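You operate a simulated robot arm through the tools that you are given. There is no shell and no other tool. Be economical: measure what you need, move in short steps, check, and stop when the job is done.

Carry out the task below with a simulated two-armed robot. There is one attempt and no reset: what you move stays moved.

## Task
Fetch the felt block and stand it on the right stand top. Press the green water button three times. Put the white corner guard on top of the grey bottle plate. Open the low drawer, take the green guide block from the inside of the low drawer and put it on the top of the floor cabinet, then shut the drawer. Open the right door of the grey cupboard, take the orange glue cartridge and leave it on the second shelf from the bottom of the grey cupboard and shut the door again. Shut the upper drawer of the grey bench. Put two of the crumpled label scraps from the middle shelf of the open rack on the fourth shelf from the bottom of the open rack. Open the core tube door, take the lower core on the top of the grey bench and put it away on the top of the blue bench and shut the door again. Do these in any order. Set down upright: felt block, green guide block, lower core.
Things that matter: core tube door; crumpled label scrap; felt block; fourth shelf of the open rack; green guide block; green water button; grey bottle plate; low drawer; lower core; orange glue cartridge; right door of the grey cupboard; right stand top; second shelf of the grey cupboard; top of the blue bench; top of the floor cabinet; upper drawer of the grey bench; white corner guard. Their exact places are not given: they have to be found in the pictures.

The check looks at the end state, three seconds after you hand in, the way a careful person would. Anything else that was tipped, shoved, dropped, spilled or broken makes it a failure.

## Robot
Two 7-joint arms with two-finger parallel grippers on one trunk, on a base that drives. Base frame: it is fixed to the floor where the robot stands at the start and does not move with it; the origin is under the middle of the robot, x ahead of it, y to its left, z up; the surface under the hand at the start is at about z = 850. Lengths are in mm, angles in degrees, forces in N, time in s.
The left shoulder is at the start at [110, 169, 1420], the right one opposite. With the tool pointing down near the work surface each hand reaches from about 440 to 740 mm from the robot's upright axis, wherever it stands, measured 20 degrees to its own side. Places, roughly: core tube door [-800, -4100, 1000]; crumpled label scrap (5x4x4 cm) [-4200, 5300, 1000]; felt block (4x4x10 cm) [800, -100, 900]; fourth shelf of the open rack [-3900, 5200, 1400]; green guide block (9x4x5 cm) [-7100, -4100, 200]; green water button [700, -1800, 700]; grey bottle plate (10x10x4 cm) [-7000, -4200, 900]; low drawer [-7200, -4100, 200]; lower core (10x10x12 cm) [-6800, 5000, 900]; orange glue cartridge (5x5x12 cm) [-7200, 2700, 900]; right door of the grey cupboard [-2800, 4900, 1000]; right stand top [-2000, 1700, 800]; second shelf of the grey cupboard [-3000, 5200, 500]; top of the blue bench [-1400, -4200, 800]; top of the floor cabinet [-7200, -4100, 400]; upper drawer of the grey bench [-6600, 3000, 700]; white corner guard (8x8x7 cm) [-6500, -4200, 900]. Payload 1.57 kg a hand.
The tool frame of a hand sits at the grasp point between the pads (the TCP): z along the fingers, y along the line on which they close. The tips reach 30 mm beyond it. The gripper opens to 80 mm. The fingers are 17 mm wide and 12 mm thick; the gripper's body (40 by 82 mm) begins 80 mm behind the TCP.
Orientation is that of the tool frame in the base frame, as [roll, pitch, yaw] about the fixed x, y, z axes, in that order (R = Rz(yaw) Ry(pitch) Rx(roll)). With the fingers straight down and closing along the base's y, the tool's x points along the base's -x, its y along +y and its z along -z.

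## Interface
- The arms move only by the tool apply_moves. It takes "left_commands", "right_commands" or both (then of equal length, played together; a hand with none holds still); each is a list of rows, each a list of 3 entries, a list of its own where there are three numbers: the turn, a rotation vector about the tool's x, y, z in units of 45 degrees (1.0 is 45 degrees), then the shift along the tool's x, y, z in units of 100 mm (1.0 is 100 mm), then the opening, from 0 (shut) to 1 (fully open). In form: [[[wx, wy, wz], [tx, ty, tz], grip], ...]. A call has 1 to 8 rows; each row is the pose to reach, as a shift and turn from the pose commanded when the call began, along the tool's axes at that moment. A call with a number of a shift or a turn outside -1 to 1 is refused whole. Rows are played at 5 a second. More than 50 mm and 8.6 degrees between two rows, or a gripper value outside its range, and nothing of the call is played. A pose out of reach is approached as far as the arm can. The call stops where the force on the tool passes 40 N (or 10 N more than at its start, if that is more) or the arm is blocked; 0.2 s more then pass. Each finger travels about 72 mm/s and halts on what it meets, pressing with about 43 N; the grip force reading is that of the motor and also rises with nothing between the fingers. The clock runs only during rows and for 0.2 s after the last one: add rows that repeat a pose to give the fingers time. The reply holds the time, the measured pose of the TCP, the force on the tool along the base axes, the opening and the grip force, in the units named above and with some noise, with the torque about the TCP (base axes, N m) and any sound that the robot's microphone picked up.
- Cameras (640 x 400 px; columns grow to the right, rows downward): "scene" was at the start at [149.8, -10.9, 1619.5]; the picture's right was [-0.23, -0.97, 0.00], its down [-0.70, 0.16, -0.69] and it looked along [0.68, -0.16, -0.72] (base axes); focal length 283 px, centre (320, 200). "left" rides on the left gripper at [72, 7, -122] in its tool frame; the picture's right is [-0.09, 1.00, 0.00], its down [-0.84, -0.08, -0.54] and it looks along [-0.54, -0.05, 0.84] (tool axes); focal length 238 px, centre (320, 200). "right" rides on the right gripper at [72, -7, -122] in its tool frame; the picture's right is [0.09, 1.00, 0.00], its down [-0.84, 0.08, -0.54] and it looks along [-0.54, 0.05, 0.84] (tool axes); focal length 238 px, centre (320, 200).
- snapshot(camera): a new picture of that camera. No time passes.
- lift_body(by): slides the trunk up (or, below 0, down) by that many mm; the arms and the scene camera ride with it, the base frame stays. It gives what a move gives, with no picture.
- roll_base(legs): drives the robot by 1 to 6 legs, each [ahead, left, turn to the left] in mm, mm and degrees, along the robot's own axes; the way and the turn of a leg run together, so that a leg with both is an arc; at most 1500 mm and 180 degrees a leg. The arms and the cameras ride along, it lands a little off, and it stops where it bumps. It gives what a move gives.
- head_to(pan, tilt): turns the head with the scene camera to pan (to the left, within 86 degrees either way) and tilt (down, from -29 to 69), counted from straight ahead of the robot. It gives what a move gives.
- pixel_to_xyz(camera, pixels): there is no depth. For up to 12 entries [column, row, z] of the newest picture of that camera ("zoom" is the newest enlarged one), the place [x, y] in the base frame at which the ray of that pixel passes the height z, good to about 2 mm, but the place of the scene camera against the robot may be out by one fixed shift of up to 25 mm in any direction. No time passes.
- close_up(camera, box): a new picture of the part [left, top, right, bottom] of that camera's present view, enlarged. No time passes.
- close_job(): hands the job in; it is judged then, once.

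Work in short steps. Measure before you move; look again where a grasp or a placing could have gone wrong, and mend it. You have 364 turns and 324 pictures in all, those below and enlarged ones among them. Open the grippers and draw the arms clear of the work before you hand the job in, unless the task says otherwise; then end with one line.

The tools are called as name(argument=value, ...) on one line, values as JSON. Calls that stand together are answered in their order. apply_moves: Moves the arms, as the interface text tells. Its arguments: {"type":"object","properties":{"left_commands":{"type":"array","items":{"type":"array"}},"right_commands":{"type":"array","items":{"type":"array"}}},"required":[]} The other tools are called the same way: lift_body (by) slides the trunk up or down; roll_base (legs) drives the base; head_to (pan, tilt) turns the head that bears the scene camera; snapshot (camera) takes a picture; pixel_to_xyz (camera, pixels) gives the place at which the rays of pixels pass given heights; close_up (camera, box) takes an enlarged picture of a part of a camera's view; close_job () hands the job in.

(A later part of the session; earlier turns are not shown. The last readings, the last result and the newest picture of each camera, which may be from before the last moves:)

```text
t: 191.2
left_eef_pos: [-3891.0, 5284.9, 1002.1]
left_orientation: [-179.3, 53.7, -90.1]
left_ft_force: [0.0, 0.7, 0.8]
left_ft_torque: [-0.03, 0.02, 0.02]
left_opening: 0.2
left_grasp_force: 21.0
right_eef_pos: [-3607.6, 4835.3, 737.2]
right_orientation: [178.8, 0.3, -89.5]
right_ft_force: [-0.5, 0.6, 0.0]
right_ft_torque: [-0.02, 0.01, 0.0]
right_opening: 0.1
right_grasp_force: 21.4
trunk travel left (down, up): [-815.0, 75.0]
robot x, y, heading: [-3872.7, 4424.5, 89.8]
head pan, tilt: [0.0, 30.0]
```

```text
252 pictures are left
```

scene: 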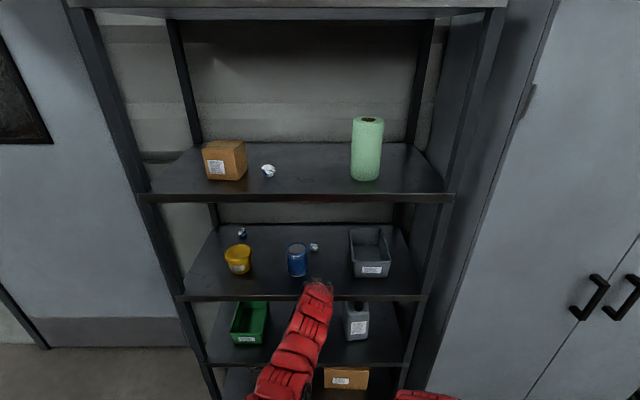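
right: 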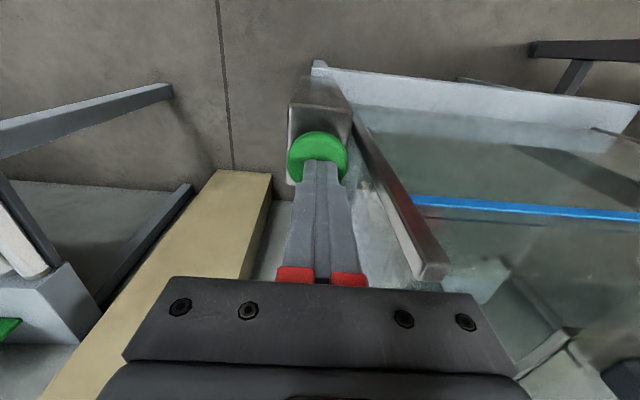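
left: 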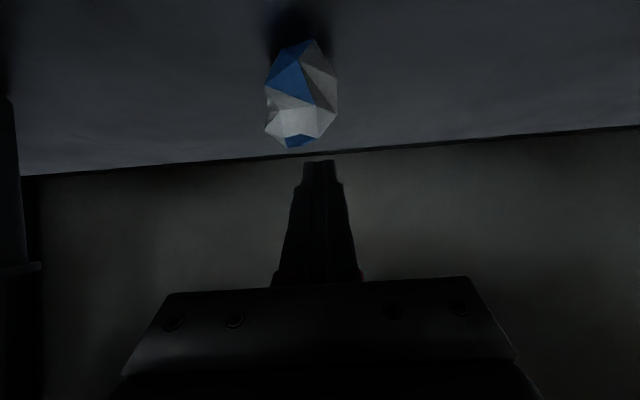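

pixel_to_xyz(camera="left", pixels=[[303, 40, 949], [301, 93, 969], [301, 147, 989], [265, 93, 969], [338, 93, 969]])

close_up(camera="left", box=[220, 20, 400, 180])

```text
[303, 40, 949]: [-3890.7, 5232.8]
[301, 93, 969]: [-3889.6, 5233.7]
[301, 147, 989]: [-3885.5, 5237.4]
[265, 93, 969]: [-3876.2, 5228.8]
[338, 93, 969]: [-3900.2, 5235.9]
```

```text
2.50 times, centred on (310, 100) of left
```

zoom: 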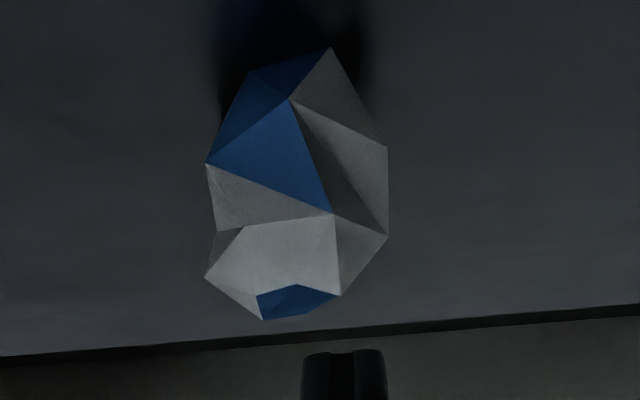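

Scrap front now y≈5233, centre ≈(-3889,5252). Finger line at scrap height lies 22 mm beyond the TCP, so TCP y≈5232 is right. Raise, open, back 52 mm.

apply_moves(left_commands=[[[0, 0, 0], [-0.2, 0, -0.15], 0], [[0, 0, 0], [-0.2, 0, -0.15], 0.8], [[0, 0, 0], [-0.2, 0, -0.15], 0.8], [[0, 0, 0], [-0.2, 0, -0.15], 0.8], [[0, 0, 0], [-0.2, 0, -0.15], 0.8]])

roll_base(legs=[[-52, 0, 0]])

snapshot(camera="left")

```text
t: 192.4
left_eef_pos: [-3889.6, 5285.6, 1029.0]
left_orientation: [-179.2, 53.8, -90.0]
left_ft_force: [-0.8, 0.1, -0.3]
left_ft_torque: [0.01, -0.03, -0.01]
left_opening: 64.0
left_grasp_force: 0.0
right_eef_pos: [-3608.7, 4835.2, 737.9]
right_orientation: [178.9, 0.1, -89.4]
right_ft_force: [0.0, -0.3, 0.5]
right_ft_torque: [0.0, 0.03, 0.0]
right_opening: 0.3
right_grasp_force: 20.8
trunk travel left (down, up): [-815.0, 75.0]
robot x, y, heading: [-3875.0, 4425.9, 89.8]
head pan, tilt: [0.0, 30.0]
```

```text
t: 193.4
left_eef_pos: [-3891.7, 5237.1, 1026.6]
left_orientation: [-179.1, 53.8, -90.0]
left_ft_force: [0.1, 0.3, -0.4]
left_ft_torque: [0.01, 0.01, 0.05]
left_opening: 64.1
left_grasp_force: 0.1
right_eef_pos: [-3608.1, 4786.1, 737.4]
right_orientation: [178.9, 0.0, -89.5]
right_ft_force: [0.4, -0.6, -0.6]
right_ft_torque: [0.0, -0.01, -0.01]
right_opening: 0.0
right_grasp_force: 20.7
trunk travel left (down, up): [-815.0, 75.0]
robot x, y, heading: [-3872.8, 4372.5, 90.0]
head pan, tilt: [0.0, 30.0]
```

```text
250 pictures are left
```

left: 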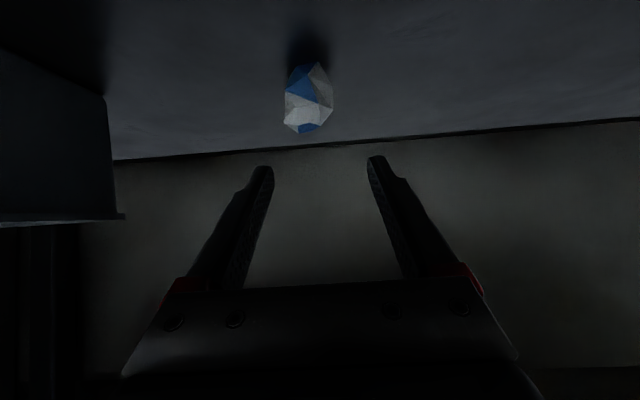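

lift_body(by=-46)

apply_moves(left_commands=[[[0, 0, 0], [0, -0.03, 0], 0.7], [[0, 0, 0], [0, -0.03, 0], 0.55], [[0, 0, 0], [0, -0.03, 0], 0.3], [[0, 0, 0], [0, -0.03, 0], 0], [[0, 0, 0], [0, -0.03, 0], 0]])

snapshot(camera="left")

```text
t: 194.2
left_eef_pos: [-3890.8, 5234.6, 983.5]
left_orientation: [-179.1, 53.8, -90.0]
left_ft_force: [0.7, 0.6, 0.8]
left_ft_torque: [0.0, 0.01, -0.02]
left_opening: 64.2
left_grasp_force: 0.0
right_eef_pos: [-3608.6, 4783.2, 692.5]
right_orientation: [178.8, 0.3, -89.5]
right_ft_force: [1.2, 0.6, 0.0]
right_ft_torque: [0.0, 0.0, 0.01]
right_opening: 0.3
right_grasp_force: 21.4
trunk travel left (down, up): [-769.0, 121.0]
robot x, y, heading: [-3871.6, 4372.2, 90.0]
head pan, tilt: [0.0, 30.0]
```

```text
t: 195.4
left_eef_pos: [-3888.2, 5234.3, 984.3]
left_orientation: [-179.2, 53.7, -90.0]
left_ft_force: [-1.1, 0.4, 0.5]
left_ft_torque: [0.04, 0.04, -0.01]
left_opening: 35.5
left_grasp_force: 42.2
right_eef_pos: [-3608.8, 4783.6, 692.0]
right_orientation: [178.9, 0.2, -89.3]
right_ft_force: [0.0, 0.3, 1.1]
right_ft_torque: [-0.02, -0.02, 0.02]
right_opening: 0.2
right_grasp_force: 21.4
trunk travel left (down, up): [-769.0, 121.0]
robot x, y, heading: [-3872.2, 4375.7, 89.7]
head pan, tilt: [0.0, 30.0]
```

```text
249 pictures are left
```

left: 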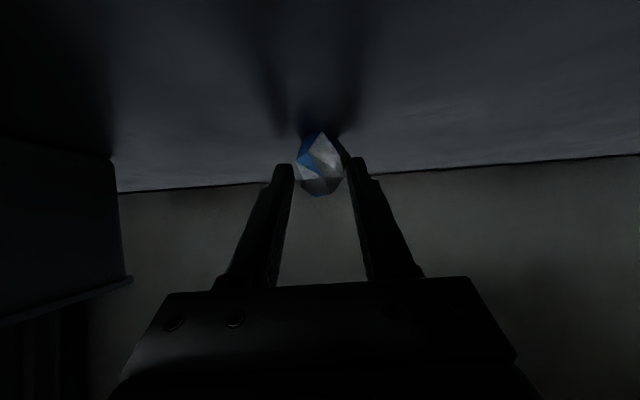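

Gripped at 35 mm. Lift 15 mm and verify.

lift_body(by=25)

snapshot(camera="left")

```text
t: 196.2
left_eef_pos: [-3888.0, 5235.0, 1007.6]
left_orientation: [-179.2, 53.9, -90.0]
left_ft_force: [0.1, 0.5, -0.1]
left_ft_torque: [-0.02, -0.01, 0.0]
left_opening: 34.6
left_grasp_force: 41.6
right_eef_pos: [-3609.8, 4784.2, 717.2]
right_orientation: [179.0, 0.1, -89.4]
right_ft_force: [-0.5, -0.7, -0.5]
right_ft_torque: [0.02, 0.03, -0.02]
right_opening: 0.0
right_grasp_force: 21.1
trunk travel left (down, up): [-794.0, 96.0]
robot x, y, heading: [-3872.4, 4373.6, 89.7]
head pan, tilt: [0.0, 30.0]
```

```text
248 pictures are left
```

left: 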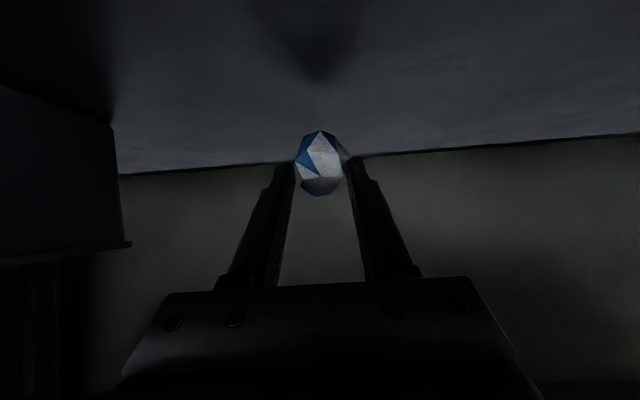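

Held. I shift right 20 mm (away from the jar), raise 20 and back out.

apply_moves(left_commands=[[[0, 0, 0], [0, -0.1, 0], 0], [[0, 0, 0], [0, -0.2, 0], 0]])

lift_body(by=15)

roll_base(legs=[[-420, 0, 0]])

lift_body(by=78)

snapshot(camera="scene")

```text
t: 196.8
left_eef_pos: [-3868.0, 5233.9, 1007.3]
left_orientation: [-179.2, 53.9, -89.9]
left_ft_force: [0.2, 0.0, 0.1]
left_ft_torque: [-0.03, 0.02, -0.03]
left_opening: 34.1
left_grasp_force: 41.4
right_eef_pos: [-3608.4, 4782.4, 717.0]
right_orientation: [178.8, 0.3, -89.4]
right_ft_force: [-0.7, -0.2, 0.3]
right_ft_torque: [-0.02, 0.0, 0.0]
right_opening: 0.0
right_grasp_force: 21.1
trunk travel left (down, up): [-794.0, 96.0]
robot x, y, heading: [-3871.6, 4373.7, 89.9]
head pan, tilt: [0.0, 30.0]
```

```text
t: 197.4
left_eef_pos: [-3868.1, 5234.3, 1022.3]
left_orientation: [-179.2, 53.8, -90.0]
left_ft_force: [-0.3, -0.3, -1.1]
left_ft_torque: [-0.02, 0.01, -0.01]
left_opening: 33.7
left_grasp_force: 41.7
right_eef_pos: [-3609.7, 4783.2, 731.2]
right_orientation: [178.9, 0.3, -89.4]
right_ft_force: [0.1, -0.1, -0.5]
right_ft_torque: [0.01, 0.0, 0.0]
right_opening: 0.0
right_grasp_force: 21.3
trunk travel left (down, up): [-809.0, 81.0]
robot x, y, heading: [-3871.4, 4374.8, 90.0]
head pan, tilt: [0.0, 30.0]
```

```text
t: 200.0
left_eef_pos: [-3868.2, 4815.5, 1023.2]
left_orientation: [-179.3, 53.8, -90.0]
left_ft_force: [0.4, -0.2, 0.0]
left_ft_torque: [-0.01, -0.02, -0.03]
left_opening: 32.9
left_grasp_force: 40.7
right_eef_pos: [-3610.3, 4363.8, 731.8]
right_orientation: [178.9, 0.0, -89.4]
right_ft_force: [0.3, 0.6, 0.0]
right_ft_torque: [-0.01, -0.01, 0.0]
right_opening: 0.0
right_grasp_force: 21.6
trunk travel left (down, up): [-809.0, 81.0]
robot x, y, heading: [-3872.2, 3955.7, 89.6]
head pan, tilt: [0.0, 30.0]
```

```text
t: 201.1
left_eef_pos: [-3868.5, 4814.6, 1101.5]
left_orientation: [-179.1, 53.7, -90.1]
left_ft_force: [0.5, 0.3, 0.1]
left_ft_torque: [0.03, -0.01, -0.03]
left_opening: 32.9
left_grasp_force: 40.7
right_eef_pos: [-3609.5, 4364.5, 809.9]
right_orientation: [178.8, 0.2, -89.3]
right_ft_force: [-0.4, 0.0, -1.5]
right_ft_torque: [0.0, -0.02, 0.02]
right_opening: 0.1
right_grasp_force: 20.7
trunk travel left (down, up): [-887.0, 3.0]
robot x, y, heading: [-3873.6, 3952.6, 89.8]
head pan, tilt: [0.0, 30.0]
```

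```text
247 pictures are left
```

scene: 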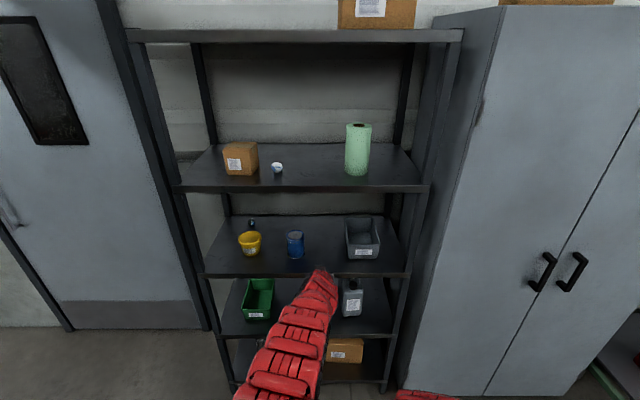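

Held (33 mm). I raise the arm to z≈1440.

apply_moves(left_commands=[[[0, 0, 0], [-0.32, 0, -0.23], 0], [[0, 0, 0], [-0.65, 0, -0.47], 0], [[0, 0, 0], [-0.97, 0, -0.7], 0]])

apply_moves(left_commands=[[[0, 0, 0], [-0.32, 0, -0.23], 0], [[0, 0, 0], [-0.65, 0, -0.47], 0], [[0, 0, 0], [-0.97, 0, -0.7], 0]])

apply_moves(left_commands=[[[0, 0, 0], [-0.32, 0, -0.23], 0], [[0, 0, 0], [-0.65, 0, -0.47], 0], [[0, 0, 0], [-0.95, 0, -0.68], 0]])

snapshot(camera="left")

```text
t: 201.9
left_eef_pos: [-3869.7, 4814.3, 1220.9]
left_orientation: [-179.1, 53.8, -89.9]
left_ft_force: [0.3, -0.6, -0.3]
left_ft_torque: [-0.02, 0.01, -0.02]
left_opening: 32.4
left_grasp_force: 41.4
right_eef_pos: [-3610.7, 4363.6, 810.2]
right_orientation: [178.7, 0.2, -89.4]
right_ft_force: [0.1, -0.2, 0.2]
right_ft_torque: [-0.01, 0.0, -0.03]
right_opening: 0.0
right_grasp_force: 21.2
trunk travel left (down, up): [-887.0, 3.0]
robot x, y, heading: [-3873.3, 3954.4, 90.1]
head pan, tilt: [0.0, 30.0]
```

```text
t: 202.7
left_eef_pos: [-3870.5, 4816.3, 1340.2]
left_orientation: [-179.3, 53.8, -90.1]
left_ft_force: [-0.5, 0.2, 0.0]
left_ft_torque: [0.01, 0.03, 0.0]
left_opening: 32.6
left_grasp_force: 41.1
right_eef_pos: [-3609.7, 4364.5, 810.3]
right_orientation: [178.8, 0.2, -89.4]
right_ft_force: [-0.1, 0.4, -0.3]
right_ft_torque: [0.03, -0.01, 0.0]
right_opening: 0.0
right_grasp_force: 22.0
trunk travel left (down, up): [-887.0, 3.0]
robot x, y, heading: [-3874.3, 3956.9, 89.7]
head pan, tilt: [0.0, 30.0]
```

```text
t: 203.5
left_eef_pos: [-3871.7, 4818.5, 1458.0]
left_orientation: [-179.0, 53.7, -90.2]
left_ft_force: [-0.3, -1.2, 0.4]
left_ft_torque: [0.01, 0.01, 0.0]
left_opening: 32.9
left_grasp_force: 40.9
right_eef_pos: [-3611.2, 4364.5, 809.7]
right_orientation: [178.9, 0.2, -89.5]
right_ft_force: [-0.1, 0.2, 0.0]
right_ft_torque: [0.05, -0.02, -0.01]
right_opening: 0.0
right_grasp_force: 21.8
trunk travel left (down, up): [-887.0, 3.0]
robot x, y, heading: [-3871.9, 3951.3, 89.8]
head pan, tilt: [0.0, 30.0]
```

```text
246 pictures are left
```

left: 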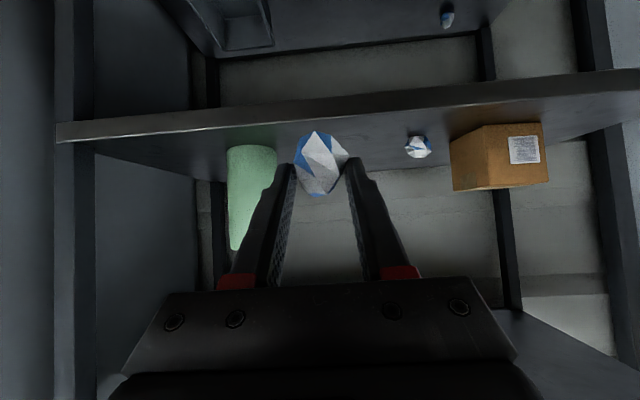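

Base left 55, ahead 245, then lower onto the shelf.

roll_base(legs=[[0, 55, 0], [245, 0, 0]])

lift_body(by=-70)

snapshot(camera="left")

```text
t: 205.8
left_eef_pos: [-3924.3, 5058.6, 1456.3]
left_orientation: [-179.1, 53.9, -90.2]
left_ft_force: [-0.6, 0.2, 0.3]
left_ft_torque: [-0.01, -0.02, -0.05]
left_opening: 32.8
left_grasp_force: 41.0
right_eef_pos: [-3663.2, 4606.7, 810.7]
right_orientation: [178.8, 0.2, -89.5]
right_ft_force: [-0.5, 0.3, -0.2]
right_ft_torque: [0.0, -0.01, -0.02]
right_opening: 0.1
right_grasp_force: 22.0
trunk travel left (down, up): [-887.0, 3.0]
robot x, y, heading: [-3924.9, 4196.3, 89.8]
head pan, tilt: [0.0, 30.0]
```

```text
t: 206.9
left_eef_pos: [-3923.6, 5060.7, 1388.1]
left_orientation: [-179.1, 53.7, -90.1]
left_ft_force: [-0.3, 0.0, -0.3]
left_ft_torque: [-0.01, -0.01, -0.02]
left_opening: 32.9
left_grasp_force: 40.5
right_eef_pos: [-3663.5, 4607.2, 740.7]
right_orientation: [178.7, 0.1, -89.5]
right_ft_force: [0.8, -0.4, 0.0]
right_ft_torque: [-0.02, 0.02, 0.02]
right_opening: 0.0
right_grasp_force: 21.1
trunk travel left (down, up): [-817.0, 73.0]
robot x, y, heading: [-3924.3, 4199.9, 89.5]
head pan, tilt: [0.0, 30.0]
```

```text
245 pictures are left
```

left: 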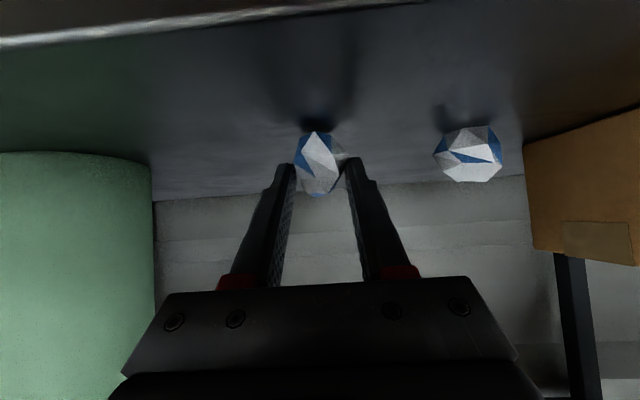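

lift_body(by=-8)

lift_body(by=-4)

```text
t: 207.5
left_eef_pos: [-3923.1, 5060.1, 1382.4]
left_orientation: [-179.0, 54.2, -90.0]
left_ft_force: [0.4, 6.1, 18.7]
left_ft_torque: [0.23, 0.27, -0.14]
left_opening: 32.9
left_grasp_force: 41.1
right_eef_pos: [-3663.8, 4607.2, 732.4]
right_orientation: [178.8, 0.2, -89.6]
right_ft_force: [-1.3, -0.3, 0.6]
right_ft_torque: [0.02, 0.0, -0.02]
right_opening: 0.1
right_grasp_force: 21.4
trunk travel left (down, up): [-809.0, 81.0]
robot x, y, heading: [-3927.8, 4197.4, 89.7]
head pan, tilt: [0.0, 30.0]
```

```text
t: 208.0
left_eef_pos: [-3923.2, 5057.7, 1380.1]
left_orientation: [-179.0, 54.2, -90.0]
left_ft_force: [0.7, 8.9, 34.1]
left_ft_torque: [0.57, -0.15, 0.38]
left_opening: 33.0
left_grasp_force: 40.5
right_eef_pos: [-3663.2, 4606.1, 728.6]
right_orientation: [178.8, 0.2, -89.5]
right_ft_force: [0.0, -0.6, -0.2]
right_ft_torque: [-0.04, -0.02, 0.02]
right_opening: 0.1
right_grasp_force: 21.4
trunk travel left (down, up): [-805.0, 85.0]
robot x, y, heading: [-3922.0, 4197.3, 89.6]
head pan, tilt: [0.0, 30.0]
```

In contact. Ease 3 mm and open to 0.6 gently.

lift_body(by=3)

apply_moves(left_commands=[[[0, 0, 0], [0, 0, 0], 0.5], [[0, 0, 0], [0, 0, 0], 0.65], [[0, 0, 0], [0, 0, 0], 0.75], [[0, 0, 0], [0, 0, 0], 0.75]])

snapshot(camera="left")

```text
t: 208.6
left_eef_pos: [-3923.7, 5056.7, 1380.0]
left_orientation: [-179.2, 53.8, -90.3]
left_ft_force: [0.3, -1.0, 21.4]
left_ft_torque: [0.37, -0.04, -0.23]
left_opening: 32.5
left_grasp_force: 40.4
right_eef_pos: [-3664.3, 4605.0, 732.6]
right_orientation: [178.8, 0.3, -89.5]
right_ft_force: [-0.1, 0.3, 0.7]
right_ft_torque: [0.03, -0.02, -0.01]
right_opening: 0.1
right_grasp_force: 21.8
trunk travel left (down, up): [-808.0, 82.0]
robot x, y, heading: [-3927.5, 4197.6, 89.6]
head pan, tilt: [0.0, 30.0]
```

```text
t: 209.6
left_eef_pos: [-3923.9, 5060.2, 1378.3]
left_orientation: [-179.2, 53.8, -90.3]
left_ft_force: [-0.2, -0.2, -0.4]
left_ft_torque: [0.01, 0.0, 0.0]
left_opening: 60.1
left_grasp_force: 0.0
right_eef_pos: [-3663.7, 4606.9, 731.2]
right_orientation: [178.8, 0.3, -89.5]
right_ft_force: [-0.3, 0.4, -0.2]
right_ft_torque: [0.0, 0.03, -0.01]
right_opening: 0.0
right_grasp_force: 22.0
trunk travel left (down, up): [-808.0, 82.0]
robot x, y, heading: [-3930.5, 4202.0, 90.1]
head pan, tilt: [0.0, 30.0]
```

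```text
244 pictures are left
```

left: 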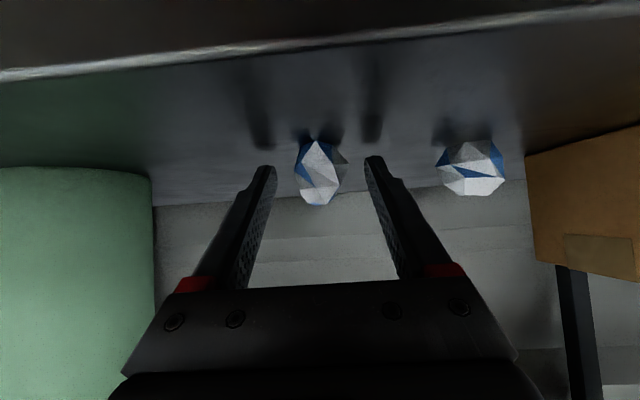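

Both scraps are on the fourth shelf. I withdraw, and turn toward -x to look at the far area.

lift_body(by=70)

roll_base(legs=[[-350, 0, 0]])

apply_moves(left_commands=[[[0, 0, 0], [0.32, 0.1, 0.23], 0.9], [[0, 0, 0], [0.65, 0.2, 0.47], 1], [[0, 0, 0], [0.97, 0.3, 0.7], 1]])

apply_moves(left_commands=[[[0, 0, 0], [0.32, 0.1, 0.23], 0.9], [[0, 0, 0], [0.65, 0.2, 0.47], 1], [[0, 0, 0], [0.97, 0.3, 0.7], 1]])

head_to(pan=75, tilt=20)

snapshot(camera="scene")

```text
t: 210.6
left_eef_pos: [-3924.0, 5060.5, 1447.0]
left_orientation: [-179.2, 53.9, -90.1]
left_ft_force: [0.1, 0.3, -0.2]
left_ft_torque: [-0.02, 0.02, -0.01]
left_opening: 60.2
left_grasp_force: 0.0
right_eef_pos: [-3663.9, 4606.8, 800.9]
right_orientation: [178.8, 0.2, -89.6]
right_ft_force: [-0.2, -0.2, 0.9]
right_ft_torque: [-0.03, -0.02, -0.01]
right_opening: 0.0
right_grasp_force: 21.1
trunk travel left (down, up): [-878.0, 12.0]
robot x, y, heading: [-3926.3, 4199.8, 89.4]
head pan, tilt: [0.0, 30.0]
```

```text
t: 212.9
left_eef_pos: [-3925.6, 4710.7, 1446.5]
left_orientation: [-179.2, 53.8, -90.2]
left_ft_force: [-0.9, 0.4, 0.4]
left_ft_torque: [-0.01, 0.02, 0.02]
left_opening: 60.0
left_grasp_force: 0.0
right_eef_pos: [-3666.2, 4256.2, 800.3]
right_orientation: [178.7, 0.1, -89.5]
right_ft_force: [0.1, 0.0, 1.1]
right_ft_torque: [-0.02, 0.01, 0.0]
right_opening: 0.2
right_grasp_force: 21.4
trunk travel left (down, up): [-878.0, 12.0]
robot x, y, heading: [-3932.5, 3847.1, 89.8]
head pan, tilt: [0.0, 30.0]
```

```text
t: 213.7
left_eef_pos: [-3954.4, 4708.4, 1329.3]
left_orientation: [-179.0, 54.0, -90.1]
left_ft_force: [0.4, 0.5, -0.5]
left_ft_torque: [0.04, 0.0, 0.0]
left_opening: 79.8
left_grasp_force: 0.1
right_eef_pos: [-3666.1, 4255.0, 802.8]
right_orientation: [178.7, 0.2, -89.6]
right_ft_force: [-0.3, 0.1, -0.3]
right_ft_torque: [0.01, 0.02, 0.03]
right_opening: 0.0
right_grasp_force: 20.9
trunk travel left (down, up): [-878.0, 12.0]
robot x, y, heading: [-3928.2, 3845.6, 89.2]
head pan, tilt: [0.0, 30.0]
```

```text
t: 214.5
left_eef_pos: [-3983.7, 4710.3, 1208.6]
left_orientation: [-179.0, 53.9, -90.1]
left_ft_force: [-0.3, 0.2, -0.2]
left_ft_torque: [-0.01, -0.02, -0.02]
left_opening: 80.1
left_grasp_force: 0.0
right_eef_pos: [-3664.5, 4256.3, 799.6]
right_orientation: [178.9, 0.1, -89.7]
right_ft_force: [-0.1, 0.3, -0.1]
right_ft_torque: [0.0, -0.03, 0.01]
right_opening: 0.2
right_grasp_force: 21.3
trunk travel left (down, up): [-878.0, 12.0]
robot x, y, heading: [-3926.7, 3849.0, 89.6]
head pan, tilt: [0.0, 30.0]
```

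```text
t: 216.0
left_eef_pos: [-3982.8, 4709.5, 1210.6]
left_orientation: [-179.1, 53.8, -90.2]
left_ft_force: [0.7, 0.2, 0.3]
left_ft_torque: [0.0, 0.0, 0.02]
left_opening: 79.9
left_grasp_force: 0.0
right_eef_pos: [-3665.0, 4254.3, 801.2]
right_orientation: [178.8, 0.2, -89.6]
right_ft_force: [0.4, -0.3, 0.4]
right_ft_torque: [0.01, 0.01, 0.01]
right_opening: 0.1
right_grasp_force: 21.8
trunk travel left (down, up): [-878.0, 12.0]
robot x, y, heading: [-3930.9, 3846.3, 89.7]
head pan, tilt: [75.0, 20.0]
```

```text
243 pictures are left
```

scene: 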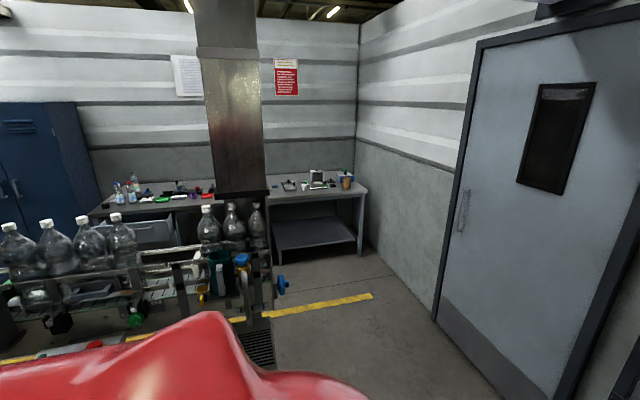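

close_up(camera="scene", box=[80, 150, 400, 350])

pixel_to_xyz(camera="scene", pixels=[[262, 360, 0], [370, 295, 0], [360, 258, 0], [365, 190, 880], [280, 195, 880], [95, 210, 880], [275, 280, 400], [435, 320, 0]])

```text
2.00 times, centred on (240, 250) of scene
```

zoom: 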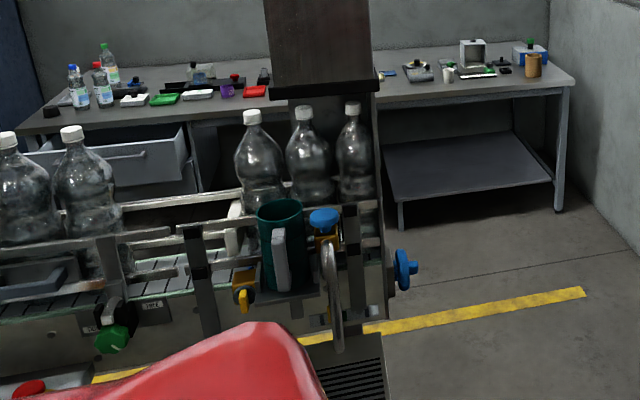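

```text
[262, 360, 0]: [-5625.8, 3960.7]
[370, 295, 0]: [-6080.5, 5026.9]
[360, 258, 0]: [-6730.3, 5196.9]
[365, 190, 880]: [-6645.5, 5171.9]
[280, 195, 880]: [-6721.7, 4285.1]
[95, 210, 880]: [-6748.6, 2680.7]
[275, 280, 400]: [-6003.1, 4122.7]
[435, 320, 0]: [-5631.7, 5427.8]
```

The bench with its open drawer is at x≈-6700, behind the conveyor end (y≲3960). I fold the left hand back to pointing down before driving.

apply_moves(left_commands=[[[0, 0.17, 0], [0, 0, 0], 1], [[0, 0.34, 0], [0, 0, 0], 1], [[0, 0.51, 0], [0, 0, 0], 1], [[0, 0.68, 0], [0, 0, 0], 1], [[0, 0.85, 0], [0, 0, 0], 1], [[0, 1.0, 0], [0, 0, 0], 1]])

apply_moves(left_commands=[[[0, 0.1, 0], [0.3, 0, 0.2], 1], [[0, 0.2, 0], [0.6, 0, 0.5], 1], [[0, 0.2, 0], [0.8, 0, 0.8], 1], [[0, 0.2, 0], [1.0, 0, 1.0], 1]])

apply_moves(left_commands=[[[0, 0, 0], [0.3, 0.3, 0.2], 1], [[0, 0, 0], [0.6, 0.6, 0.5], 1], [[0, 0, 0], [0.8, 0.8, 0.8], 1], [[0, 0, 0], [1.0, 1.0, 1.0], 1]])

```text
t: 217.4
left_eef_pos: [-3987.1, 4604.7, 1206.6]
left_orientation: [-179.5, 10.0, -90.8]
left_ft_force: [-0.1, -0.6, -0.9]
left_ft_torque: [0.01, 0.04, -0.01]
left_opening: 80.1
left_grasp_force: 0.1
left hand out of reach, approached as far as the arm can: row 3, 4, 5, 6
right_eef_pos: [-3666.3, 4257.3, 800.3]
right_orientation: [178.8, 0.1, -89.5]
right_ft_force: [0.0, 0.6, 0.4]
right_ft_torque: [0.0, -0.02, 0.01]
right_opening: 0.1
right_grasp_force: 21.1
trunk travel left (down, up): [-878.0, 12.0]
robot x, y, heading: [-3927.9, 3846.8, 89.8]
head pan, tilt: [75.0, 20.0]
```

```text
t: 218.4
left_eef_pos: [-3986.0, 4523.4, 1094.3]
left_orientation: [-179.4, -0.1, -90.9]
left_ft_force: [-0.5, 0.5, 0.3]
left_ft_torque: [0.01, -0.02, -0.01]
left_opening: 80.2
left_grasp_force: 0.0
right_eef_pos: [-3665.9, 4254.6, 800.8]
right_orientation: [178.9, 0.3, -89.6]
right_ft_force: [0.1, 0.0, -0.1]
right_ft_torque: [0.02, -0.01, -0.02]
right_opening: 0.0
right_grasp_force: 21.6
trunk travel left (down, up): [-878.0, 12.0]
robot x, y, heading: [-3933.6, 3849.6, 89.7]
head pan, tilt: [75.0, 20.0]
```

```text
refused: row 2 steps farther than a row can; nothing moved
```

apply_moves(left_commands=[[[0, 0, 0], [0.25, 0.25, 0.2], 1], [[0, 0, 0], [0.5, 0.5, 0.45], 1], [[0, 0, 0], [0.75, 0.75, 0.7], 1], [[0, 0, 0], [1.0, 1.0, 0.95], 1]])

roll_base(legs=[[200, 0, 0], [0, 0, 90]])

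head_to(pan=0, tilt=20)

snapshot(camera="scene")

```text
t: 219.4
left_eef_pos: [-4087.6, 4426.3, 992.9]
left_orientation: [-179.4, -0.4, -91.0]
left_ft_force: [-0.5, 0.7, -0.5]
left_ft_torque: [0.0, -0.03, -0.02]
left_opening: 80.2
left_grasp_force: 0.1
left hand out of reach, approached as far as the arm can: row 4
right_eef_pos: [-3664.0, 4254.2, 801.7]
right_orientation: [178.9, 0.1, -89.6]
right_ft_force: [0.5, -1.1, 0.0]
right_ft_torque: [-0.04, -0.02, 0.03]
right_opening: 0.0
right_grasp_force: 21.3
trunk travel left (down, up): [-878.0, 12.0]
robot x, y, heading: [-3928.1, 3847.4, 89.7]
head pan, tilt: [75.0, 20.0]
```

```text
t: 224.8
left_eef_pos: [-4511.2, 3900.2, 993.2]
left_orientation: [-179.5, -0.3, -1.9]
left_ft_force: [-0.5, 1.0, -0.5]
left_ft_torque: [-0.02, -0.03, -0.02]
left_opening: 79.9
left_grasp_force: 0.0
right_eef_pos: [-4332.0, 4319.4, 800.6]
right_orientation: [178.8, 0.2, -0.5]
right_ft_force: [0.9, 0.9, -0.5]
right_ft_torque: [-0.05, 0.02, 0.01]
right_opening: 0.1
right_grasp_force: 20.7
trunk travel left (down, up): [-878.0, 12.0]
robot x, y, heading: [-3925.1, 4051.3, 178.8]
head pan, tilt: [75.0, 20.0]
```

```text
t: 226.2
left_eef_pos: [-4510.5, 3900.9, 994.3]
left_orientation: [-179.5, -0.3, -1.8]
left_ft_force: [-0.4, 0.2, 0.1]
left_ft_torque: [-0.01, 0.01, -0.02]
left_opening: 80.0
left_grasp_force: 0.0
right_eef_pos: [-4331.8, 4319.2, 801.0]
right_orientation: [178.8, 0.1, -0.6]
right_ft_force: [-0.8, 0.3, 1.0]
right_ft_torque: [0.0, -0.02, 0.0]
right_opening: 0.0
right_grasp_force: 21.0
trunk travel left (down, up): [-878.0, 12.0]
robot x, y, heading: [-3930.7, 4048.3, 178.7]
head pan, tilt: [0.0, 20.0]
```

```text
241 pictures are left
```

scene: 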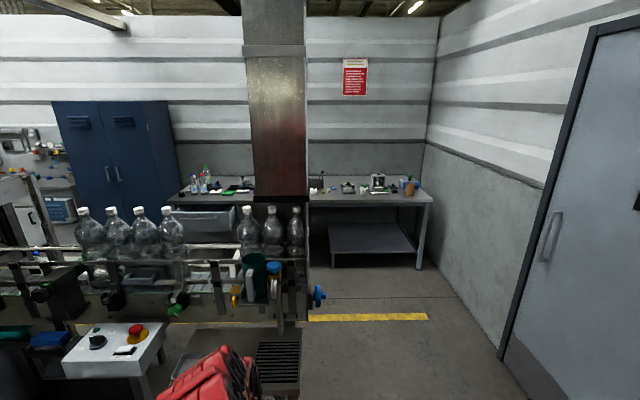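

pixel_to_xyz(camera="scene", pixels=[[300, 398, 0], [322, 297, 800], [300, 300, 800], [165, 340, 700], [430, 318, 0], [420, 268, 0], [70, 360, 700], [240, 340, 700]])

head_to(pan=15, tilt=45)

snapshot(camera="scene")

```text
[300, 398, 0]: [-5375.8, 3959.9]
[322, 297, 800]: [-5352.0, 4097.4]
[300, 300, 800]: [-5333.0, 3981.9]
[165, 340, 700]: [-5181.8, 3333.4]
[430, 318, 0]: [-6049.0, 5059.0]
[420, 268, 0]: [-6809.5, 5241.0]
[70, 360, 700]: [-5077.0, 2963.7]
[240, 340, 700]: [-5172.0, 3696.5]
```

```text
t: 227.1
left_eef_pos: [-4510.1, 3899.2, 994.4]
left_orientation: [-179.5, -0.3, -1.7]
left_ft_force: [0.2, -0.2, -0.4]
left_ft_torque: [0.02, -0.05, 0.02]
left_opening: 80.1
left_grasp_force: 0.1
right_eef_pos: [-4332.1, 4319.4, 800.7]
right_orientation: [178.8, 0.1, -0.5]
right_ft_force: [0.6, -0.1, -0.2]
right_ft_torque: [0.02, 0.01, -0.02]
right_opening: 0.0
right_grasp_force: 21.1
trunk travel left (down, up): [-878.0, 12.0]
robot x, y, heading: [-3929.5, 4047.8, 178.9]
head pan, tilt: [15.0, 45.0]
```

```text
240 pictures are left
```

scene: 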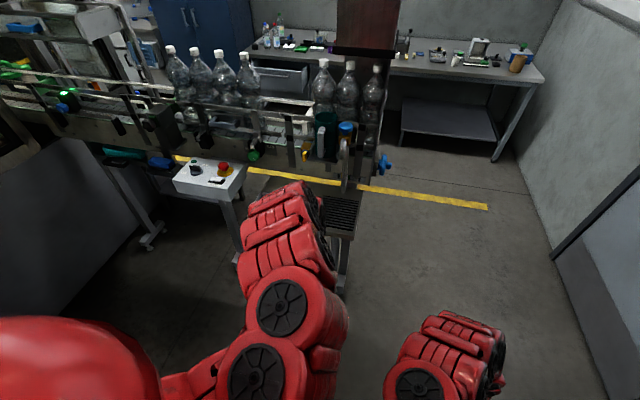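

Conveyor's end reaches y≈4100. I sidestep right 380, go ahead 900, sidestep 300 more, then ahead toward the bench.

roll_base(legs=[[0, -420, 0], [900, 0, 0], [0, -250, 1], [700, 0, 0]])

head_to(pan=0, tilt=35)

snapshot(camera="scene")

```text
t: 238.9
left_eef_pos: [-6095.3, 4592.4, 994.4]
left_orientation: [-179.5, -0.3, -1.3]
left_ft_force: [-0.7, 0.3, 0.5]
left_ft_torque: [-0.02, 0.02, 0.0]
left_opening: 79.9
left_grasp_force: 0.0
right_eef_pos: [-5920.7, 5012.2, 800.6]
right_orientation: [178.7, 0.2, 0.0]
right_ft_force: [0.9, 0.1, -0.5]
right_ft_torque: [-0.01, 0.03, 0.02]
right_opening: 0.0
right_grasp_force: 21.6
trunk travel left (down, up): [-878.0, 12.0]
robot x, y, heading: [-5514.4, 4744.5, 178.9]
head pan, tilt: [15.0, 45.0]
```

```text
t: 239.7
left_eef_pos: [-6093.9, 4593.5, 994.0]
left_orientation: [-179.5, -0.3, -1.2]
left_ft_force: [0.2, 0.2, 0.3]
left_ft_torque: [0.01, -0.01, 0.01]
left_opening: 79.9
left_grasp_force: 0.0
right_eef_pos: [-5920.2, 5013.0, 801.3]
right_orientation: [178.8, 0.2, 0.0]
right_ft_force: [-0.6, 0.0, -0.1]
right_ft_torque: [0.0, 0.02, 0.01]
right_opening: 0.0
right_grasp_force: 21.3
trunk travel left (down, up): [-878.0, 12.0]
robot x, y, heading: [-5514.5, 4743.7, 179.5]
head pan, tilt: [0.0, 35.0]
```

```text
239 pictures are left
```

scene: 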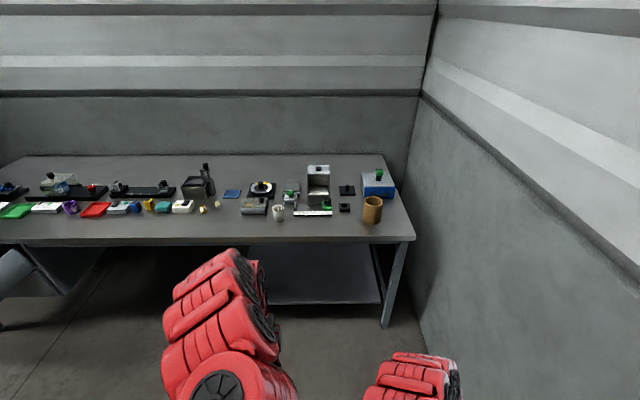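

close_up(camera="scene", box=[170, 150, 420, 250])

close_up(camera="scene", box=[0, 150, 240, 300])

pixel_to_xyz(camera="scene", pixels=[[415, 238, 850], [100, 245, 850], [372, 222, 850], [278, 218, 850], [320, 205, 850]])

```text
2.56 times, centred on (295, 200) of scene
```

zoom: 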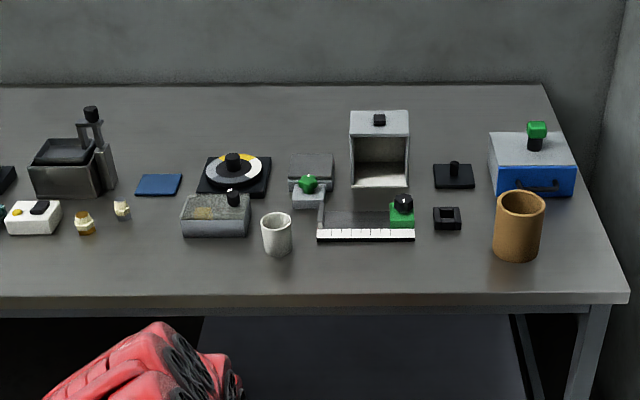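

```text
2.67 times, centred on (120, 225) of scene
```

zoom: 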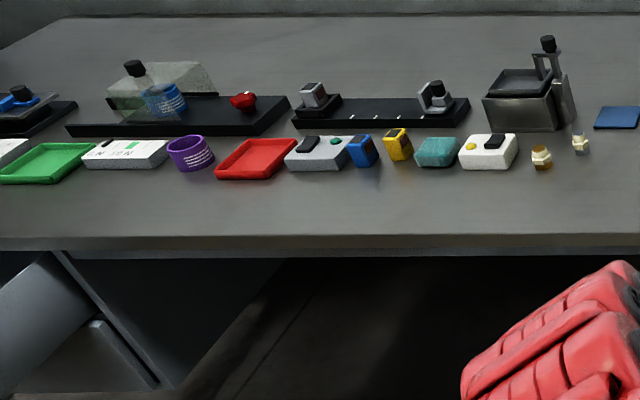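

```text
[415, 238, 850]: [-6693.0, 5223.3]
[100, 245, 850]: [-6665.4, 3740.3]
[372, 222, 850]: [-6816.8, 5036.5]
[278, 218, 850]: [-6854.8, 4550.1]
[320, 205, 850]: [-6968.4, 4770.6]
```

The brown cardboard tube at (372,210), ≈(-6817,5037), is the lower core. First the cartridge and drawer at y≈2700–3000. I raise the right hand, move ahead, and look left.

apply_moves(right_commands=[[[0, 0, 0], [-0.3, 0, -0.3], 0.3], [[0, 0, 0], [-0.6, 0, -0.6], 0.8], [[0, 0, 0], [-0.9, 0, -0.9], 1], [[0, 0, 0], [-1.0, 0, -1.0], 1]])

roll_base(legs=[[350, 0, 0]])

head_to(pan=60, tilt=30)

snapshot(camera="scene")

```text
t: 240.7
left_eef_pos: [-6096.3, 4592.4, 994.0]
left_orientation: [-179.5, -0.3, -1.3]
left_ft_force: [-0.3, -0.7, -0.1]
left_ft_torque: [-0.01, -0.03, -0.02]
left_opening: 79.9
left_grasp_force: 0.1
right_eef_pos: [-6019.8, 5013.9, 902.9]
right_orientation: [178.8, 0.2, -0.2]
right_ft_force: [-0.2, 0.1, 0.0]
right_ft_torque: [0.0, -0.03, 0.02]
right_opening: 80.3
right_grasp_force: 0.0
trunk travel left (down, up): [-878.0, 12.0]
robot x, y, heading: [-5514.8, 4746.4, 179.2]
head pan, tilt: [0.0, 35.0]
```

```text
t: 243.0
left_eef_pos: [-6444.5, 4598.2, 995.1]
left_orientation: [-179.5, -0.2, -1.5]
left_ft_force: [0.3, 0.3, 1.0]
left_ft_torque: [0.03, 0.01, 0.0]
left_opening: 80.1
left_grasp_force: 0.0
right_eef_pos: [-6367.5, 5020.5, 903.0]
right_orientation: [178.9, 0.2, -0.1]
right_ft_force: [-0.4, 0.5, 0.4]
right_ft_torque: [0.03, -0.02, -0.01]
right_opening: 79.9
right_grasp_force: 0.1
trunk travel left (down, up): [-878.0, 12.0]
robot x, y, heading: [-5865.4, 4748.3, 179.2]
head pan, tilt: [0.0, 35.0]
```

```text
t: 244.3
left_eef_pos: [-6444.1, 4597.9, 993.5]
left_orientation: [-179.5, -0.3, -1.3]
left_ft_force: [0.1, -0.5, -0.5]
left_ft_torque: [0.0, -0.01, 0.02]
left_opening: 80.1
left_grasp_force: 0.1
right_eef_pos: [-6368.4, 5020.7, 902.2]
right_orientation: [178.8, 0.2, 0.0]
right_ft_force: [-0.5, 0.6, 0.0]
right_ft_torque: [0.0, 0.01, 0.02]
right_opening: 79.9
right_grasp_force: 0.1
trunk travel left (down, up): [-878.0, 12.0]
robot x, y, heading: [-5864.9, 4748.3, 179.3]
head pan, tilt: [60.0, 30.0]
```

```text
236 pictures are left
```

scene: 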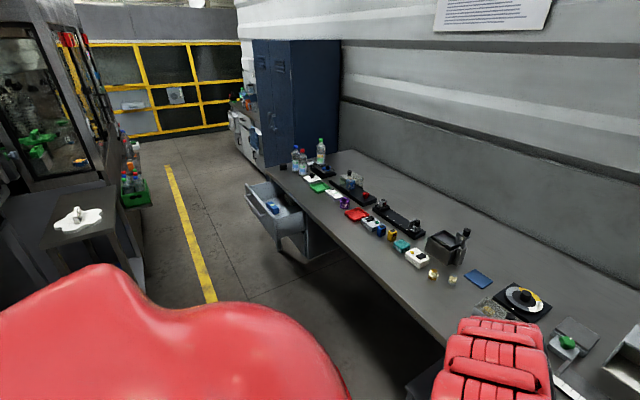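

pixel_to_xyz(camera="scene", pixels=[[247, 190, 780], [283, 222, 780], [280, 160, 850], [130, 205, 0], [145, 285, 0], [180, 200, 0], [60, 225, 800], [110, 270, 0]])

close_up(camera="scene", box=[220, 120, 400, 260])

```text
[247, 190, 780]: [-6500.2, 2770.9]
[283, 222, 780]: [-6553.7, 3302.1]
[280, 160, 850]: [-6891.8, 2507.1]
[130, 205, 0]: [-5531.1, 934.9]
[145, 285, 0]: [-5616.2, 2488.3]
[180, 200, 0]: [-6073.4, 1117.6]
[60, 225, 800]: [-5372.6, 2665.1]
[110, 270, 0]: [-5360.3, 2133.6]
```

```text
2.86 times, centred on (310, 190) of scene
```

zoom: 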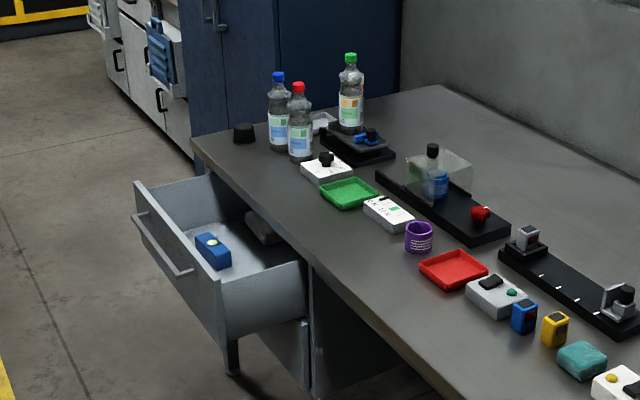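

pixel_to_xyz(camera="zoom", pixels=[[350, 133, 850], [300, 160, 850], [280, 148, 850], [437, 195, 850], [480, 220, 870], [375, 155, 860], [418, 245, 850]])

close_up(camera="scene", box=[280, 130, 380, 210])

```text
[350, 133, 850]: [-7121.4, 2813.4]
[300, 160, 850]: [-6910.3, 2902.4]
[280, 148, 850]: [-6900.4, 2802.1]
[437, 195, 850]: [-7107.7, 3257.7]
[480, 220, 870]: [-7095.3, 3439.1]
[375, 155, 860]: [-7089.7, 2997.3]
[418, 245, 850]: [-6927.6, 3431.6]
```

```text
5.00 times, centred on (330, 170) of scene
```

zoom: 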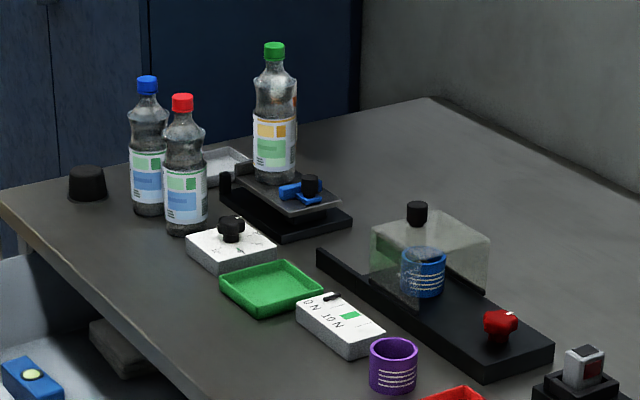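

The orange cartridge is probably behind the green-capped bottle (orange shimmer). I sidestep left to face the drawer, arms stay above it.

roll_base(legs=[[100, 0, 1], [0, 1000, 0], [0, 560, 0]])

head_to(pan=10, tilt=35)

snapshot(camera="scene")

```text
t: 253.0
left_eef_pos: [-6538.4, 3035.4, 993.5]
left_orientation: [-179.5, -0.3, -0.4]
left_ft_force: [-0.5, -0.4, 1.1]
left_ft_torque: [0.01, 0.01, -0.01]
left_opening: 79.9
left_grasp_force: 0.0
right_eef_pos: [-6468.8, 3458.9, 902.6]
right_orientation: [178.8, 0.2, 0.8]
right_ft_force: [-0.7, 0.0, 0.5]
right_ft_torque: [0.01, 0.0, 0.0]
right_opening: 80.1
right_grasp_force: 0.0
trunk travel left (down, up): [-878.0, 12.0]
robot x, y, heading: [-5960.6, 3199.9, -179.6]
head pan, tilt: [60.0, 30.0]
```

```text
t: 254.2
left_eef_pos: [-6537.7, 3035.4, 993.1]
left_orientation: [-179.5, -0.3, -0.4]
left_ft_force: [0.4, 0.4, 0.1]
left_ft_torque: [-0.02, -0.02, -0.03]
left_opening: 79.9
left_grasp_force: 0.1
right_eef_pos: [-6469.4, 3458.4, 902.6]
right_orientation: [178.8, 0.3, 0.7]
right_ft_force: [0.3, 0.4, -0.2]
right_ft_torque: [0.01, 0.02, 0.0]
right_opening: 80.1
right_grasp_force: 0.1
trunk travel left (down, up): [-878.0, 12.0]
robot x, y, heading: [-5958.9, 3195.1, -179.8]
head pan, tilt: [10.0, 35.0]
```

```text
233 pictures are left
```

scene: 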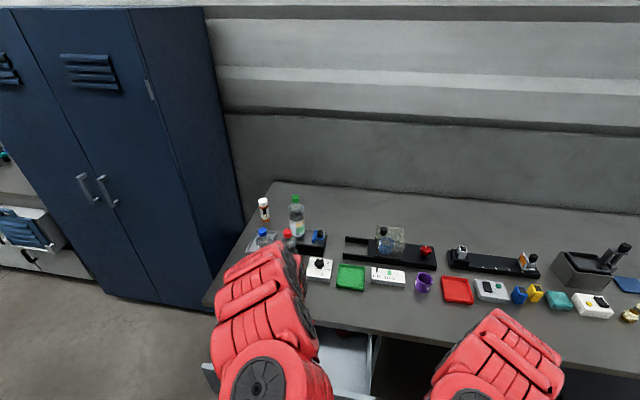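

close_up(camera="scene", box=[210, 170, 350, 270])

pixel_to_xyz(camera="scene", pixels=[[265, 221, 850], [297, 236, 850], [262, 250, 850], [290, 255, 850], [264, 200, 970]])

```text
4.00 times, centred on (280, 220) of scene
```

zoom: 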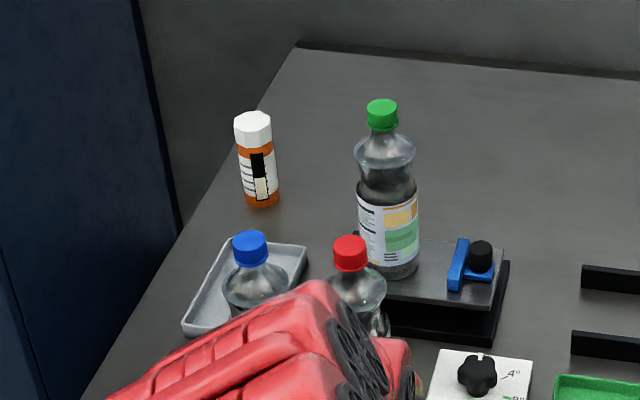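

```text
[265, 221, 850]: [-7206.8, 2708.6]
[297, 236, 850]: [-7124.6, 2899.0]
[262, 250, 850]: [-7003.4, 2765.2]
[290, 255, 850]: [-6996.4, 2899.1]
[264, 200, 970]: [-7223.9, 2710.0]
```

Cartridge found at ≈(-7208,2706), far back. First shut the drawer: I look with the left camera to locate its front.

snapshot(camera="left")

head_to(pan=15, tilt=60)

snapshot(camera="scene")

```text
231 pictures are left
```

left: 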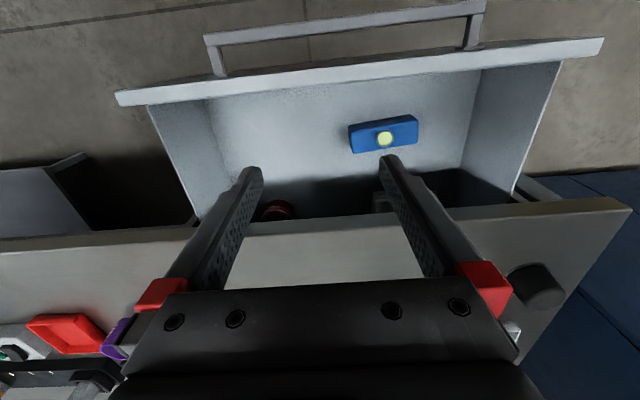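

```text
t: 255.1
left_eef_pos: [-6538.0, 3035.3, 993.2]
left_orientation: [-179.5, -0.3, -0.4]
left_ft_force: [0.1, -0.2, -0.2]
left_ft_torque: [0.0, 0.01, -0.01]
left_opening: 79.7
left_grasp_force: 0.0
right_eef_pos: [-6469.8, 3459.5, 901.6]
right_orientation: [178.7, 0.2, 0.7]
right_ft_force: [0.3, 0.2, 0.1]
right_ft_torque: [0.0, 0.0, 0.01]
right_opening: 80.1
right_grasp_force: 0.1
trunk travel left (down, up): [-878.0, 12.0]
robot x, y, heading: [-5956.6, 3195.3, -180.0]
head pan, tilt: [15.0, 60.0]
```

```text
230 pictures are left
```

scene: 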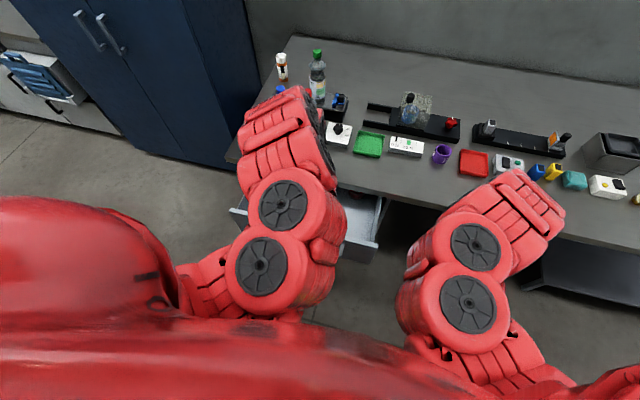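

pixel_to_xyz(camera="left", pixels=[[117, 95, 780], [603, 42, 780], [205, 38, 740], [485, 6, 740], [350, 70, 780], [320, 215, 850], [628, 208, 850], [200, 230, 850]])

```text
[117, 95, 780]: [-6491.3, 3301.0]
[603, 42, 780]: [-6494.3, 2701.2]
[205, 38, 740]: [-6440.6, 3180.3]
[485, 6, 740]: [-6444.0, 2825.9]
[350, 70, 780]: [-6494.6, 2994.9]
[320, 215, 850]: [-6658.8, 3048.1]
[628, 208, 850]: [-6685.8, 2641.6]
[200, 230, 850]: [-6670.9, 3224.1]
```

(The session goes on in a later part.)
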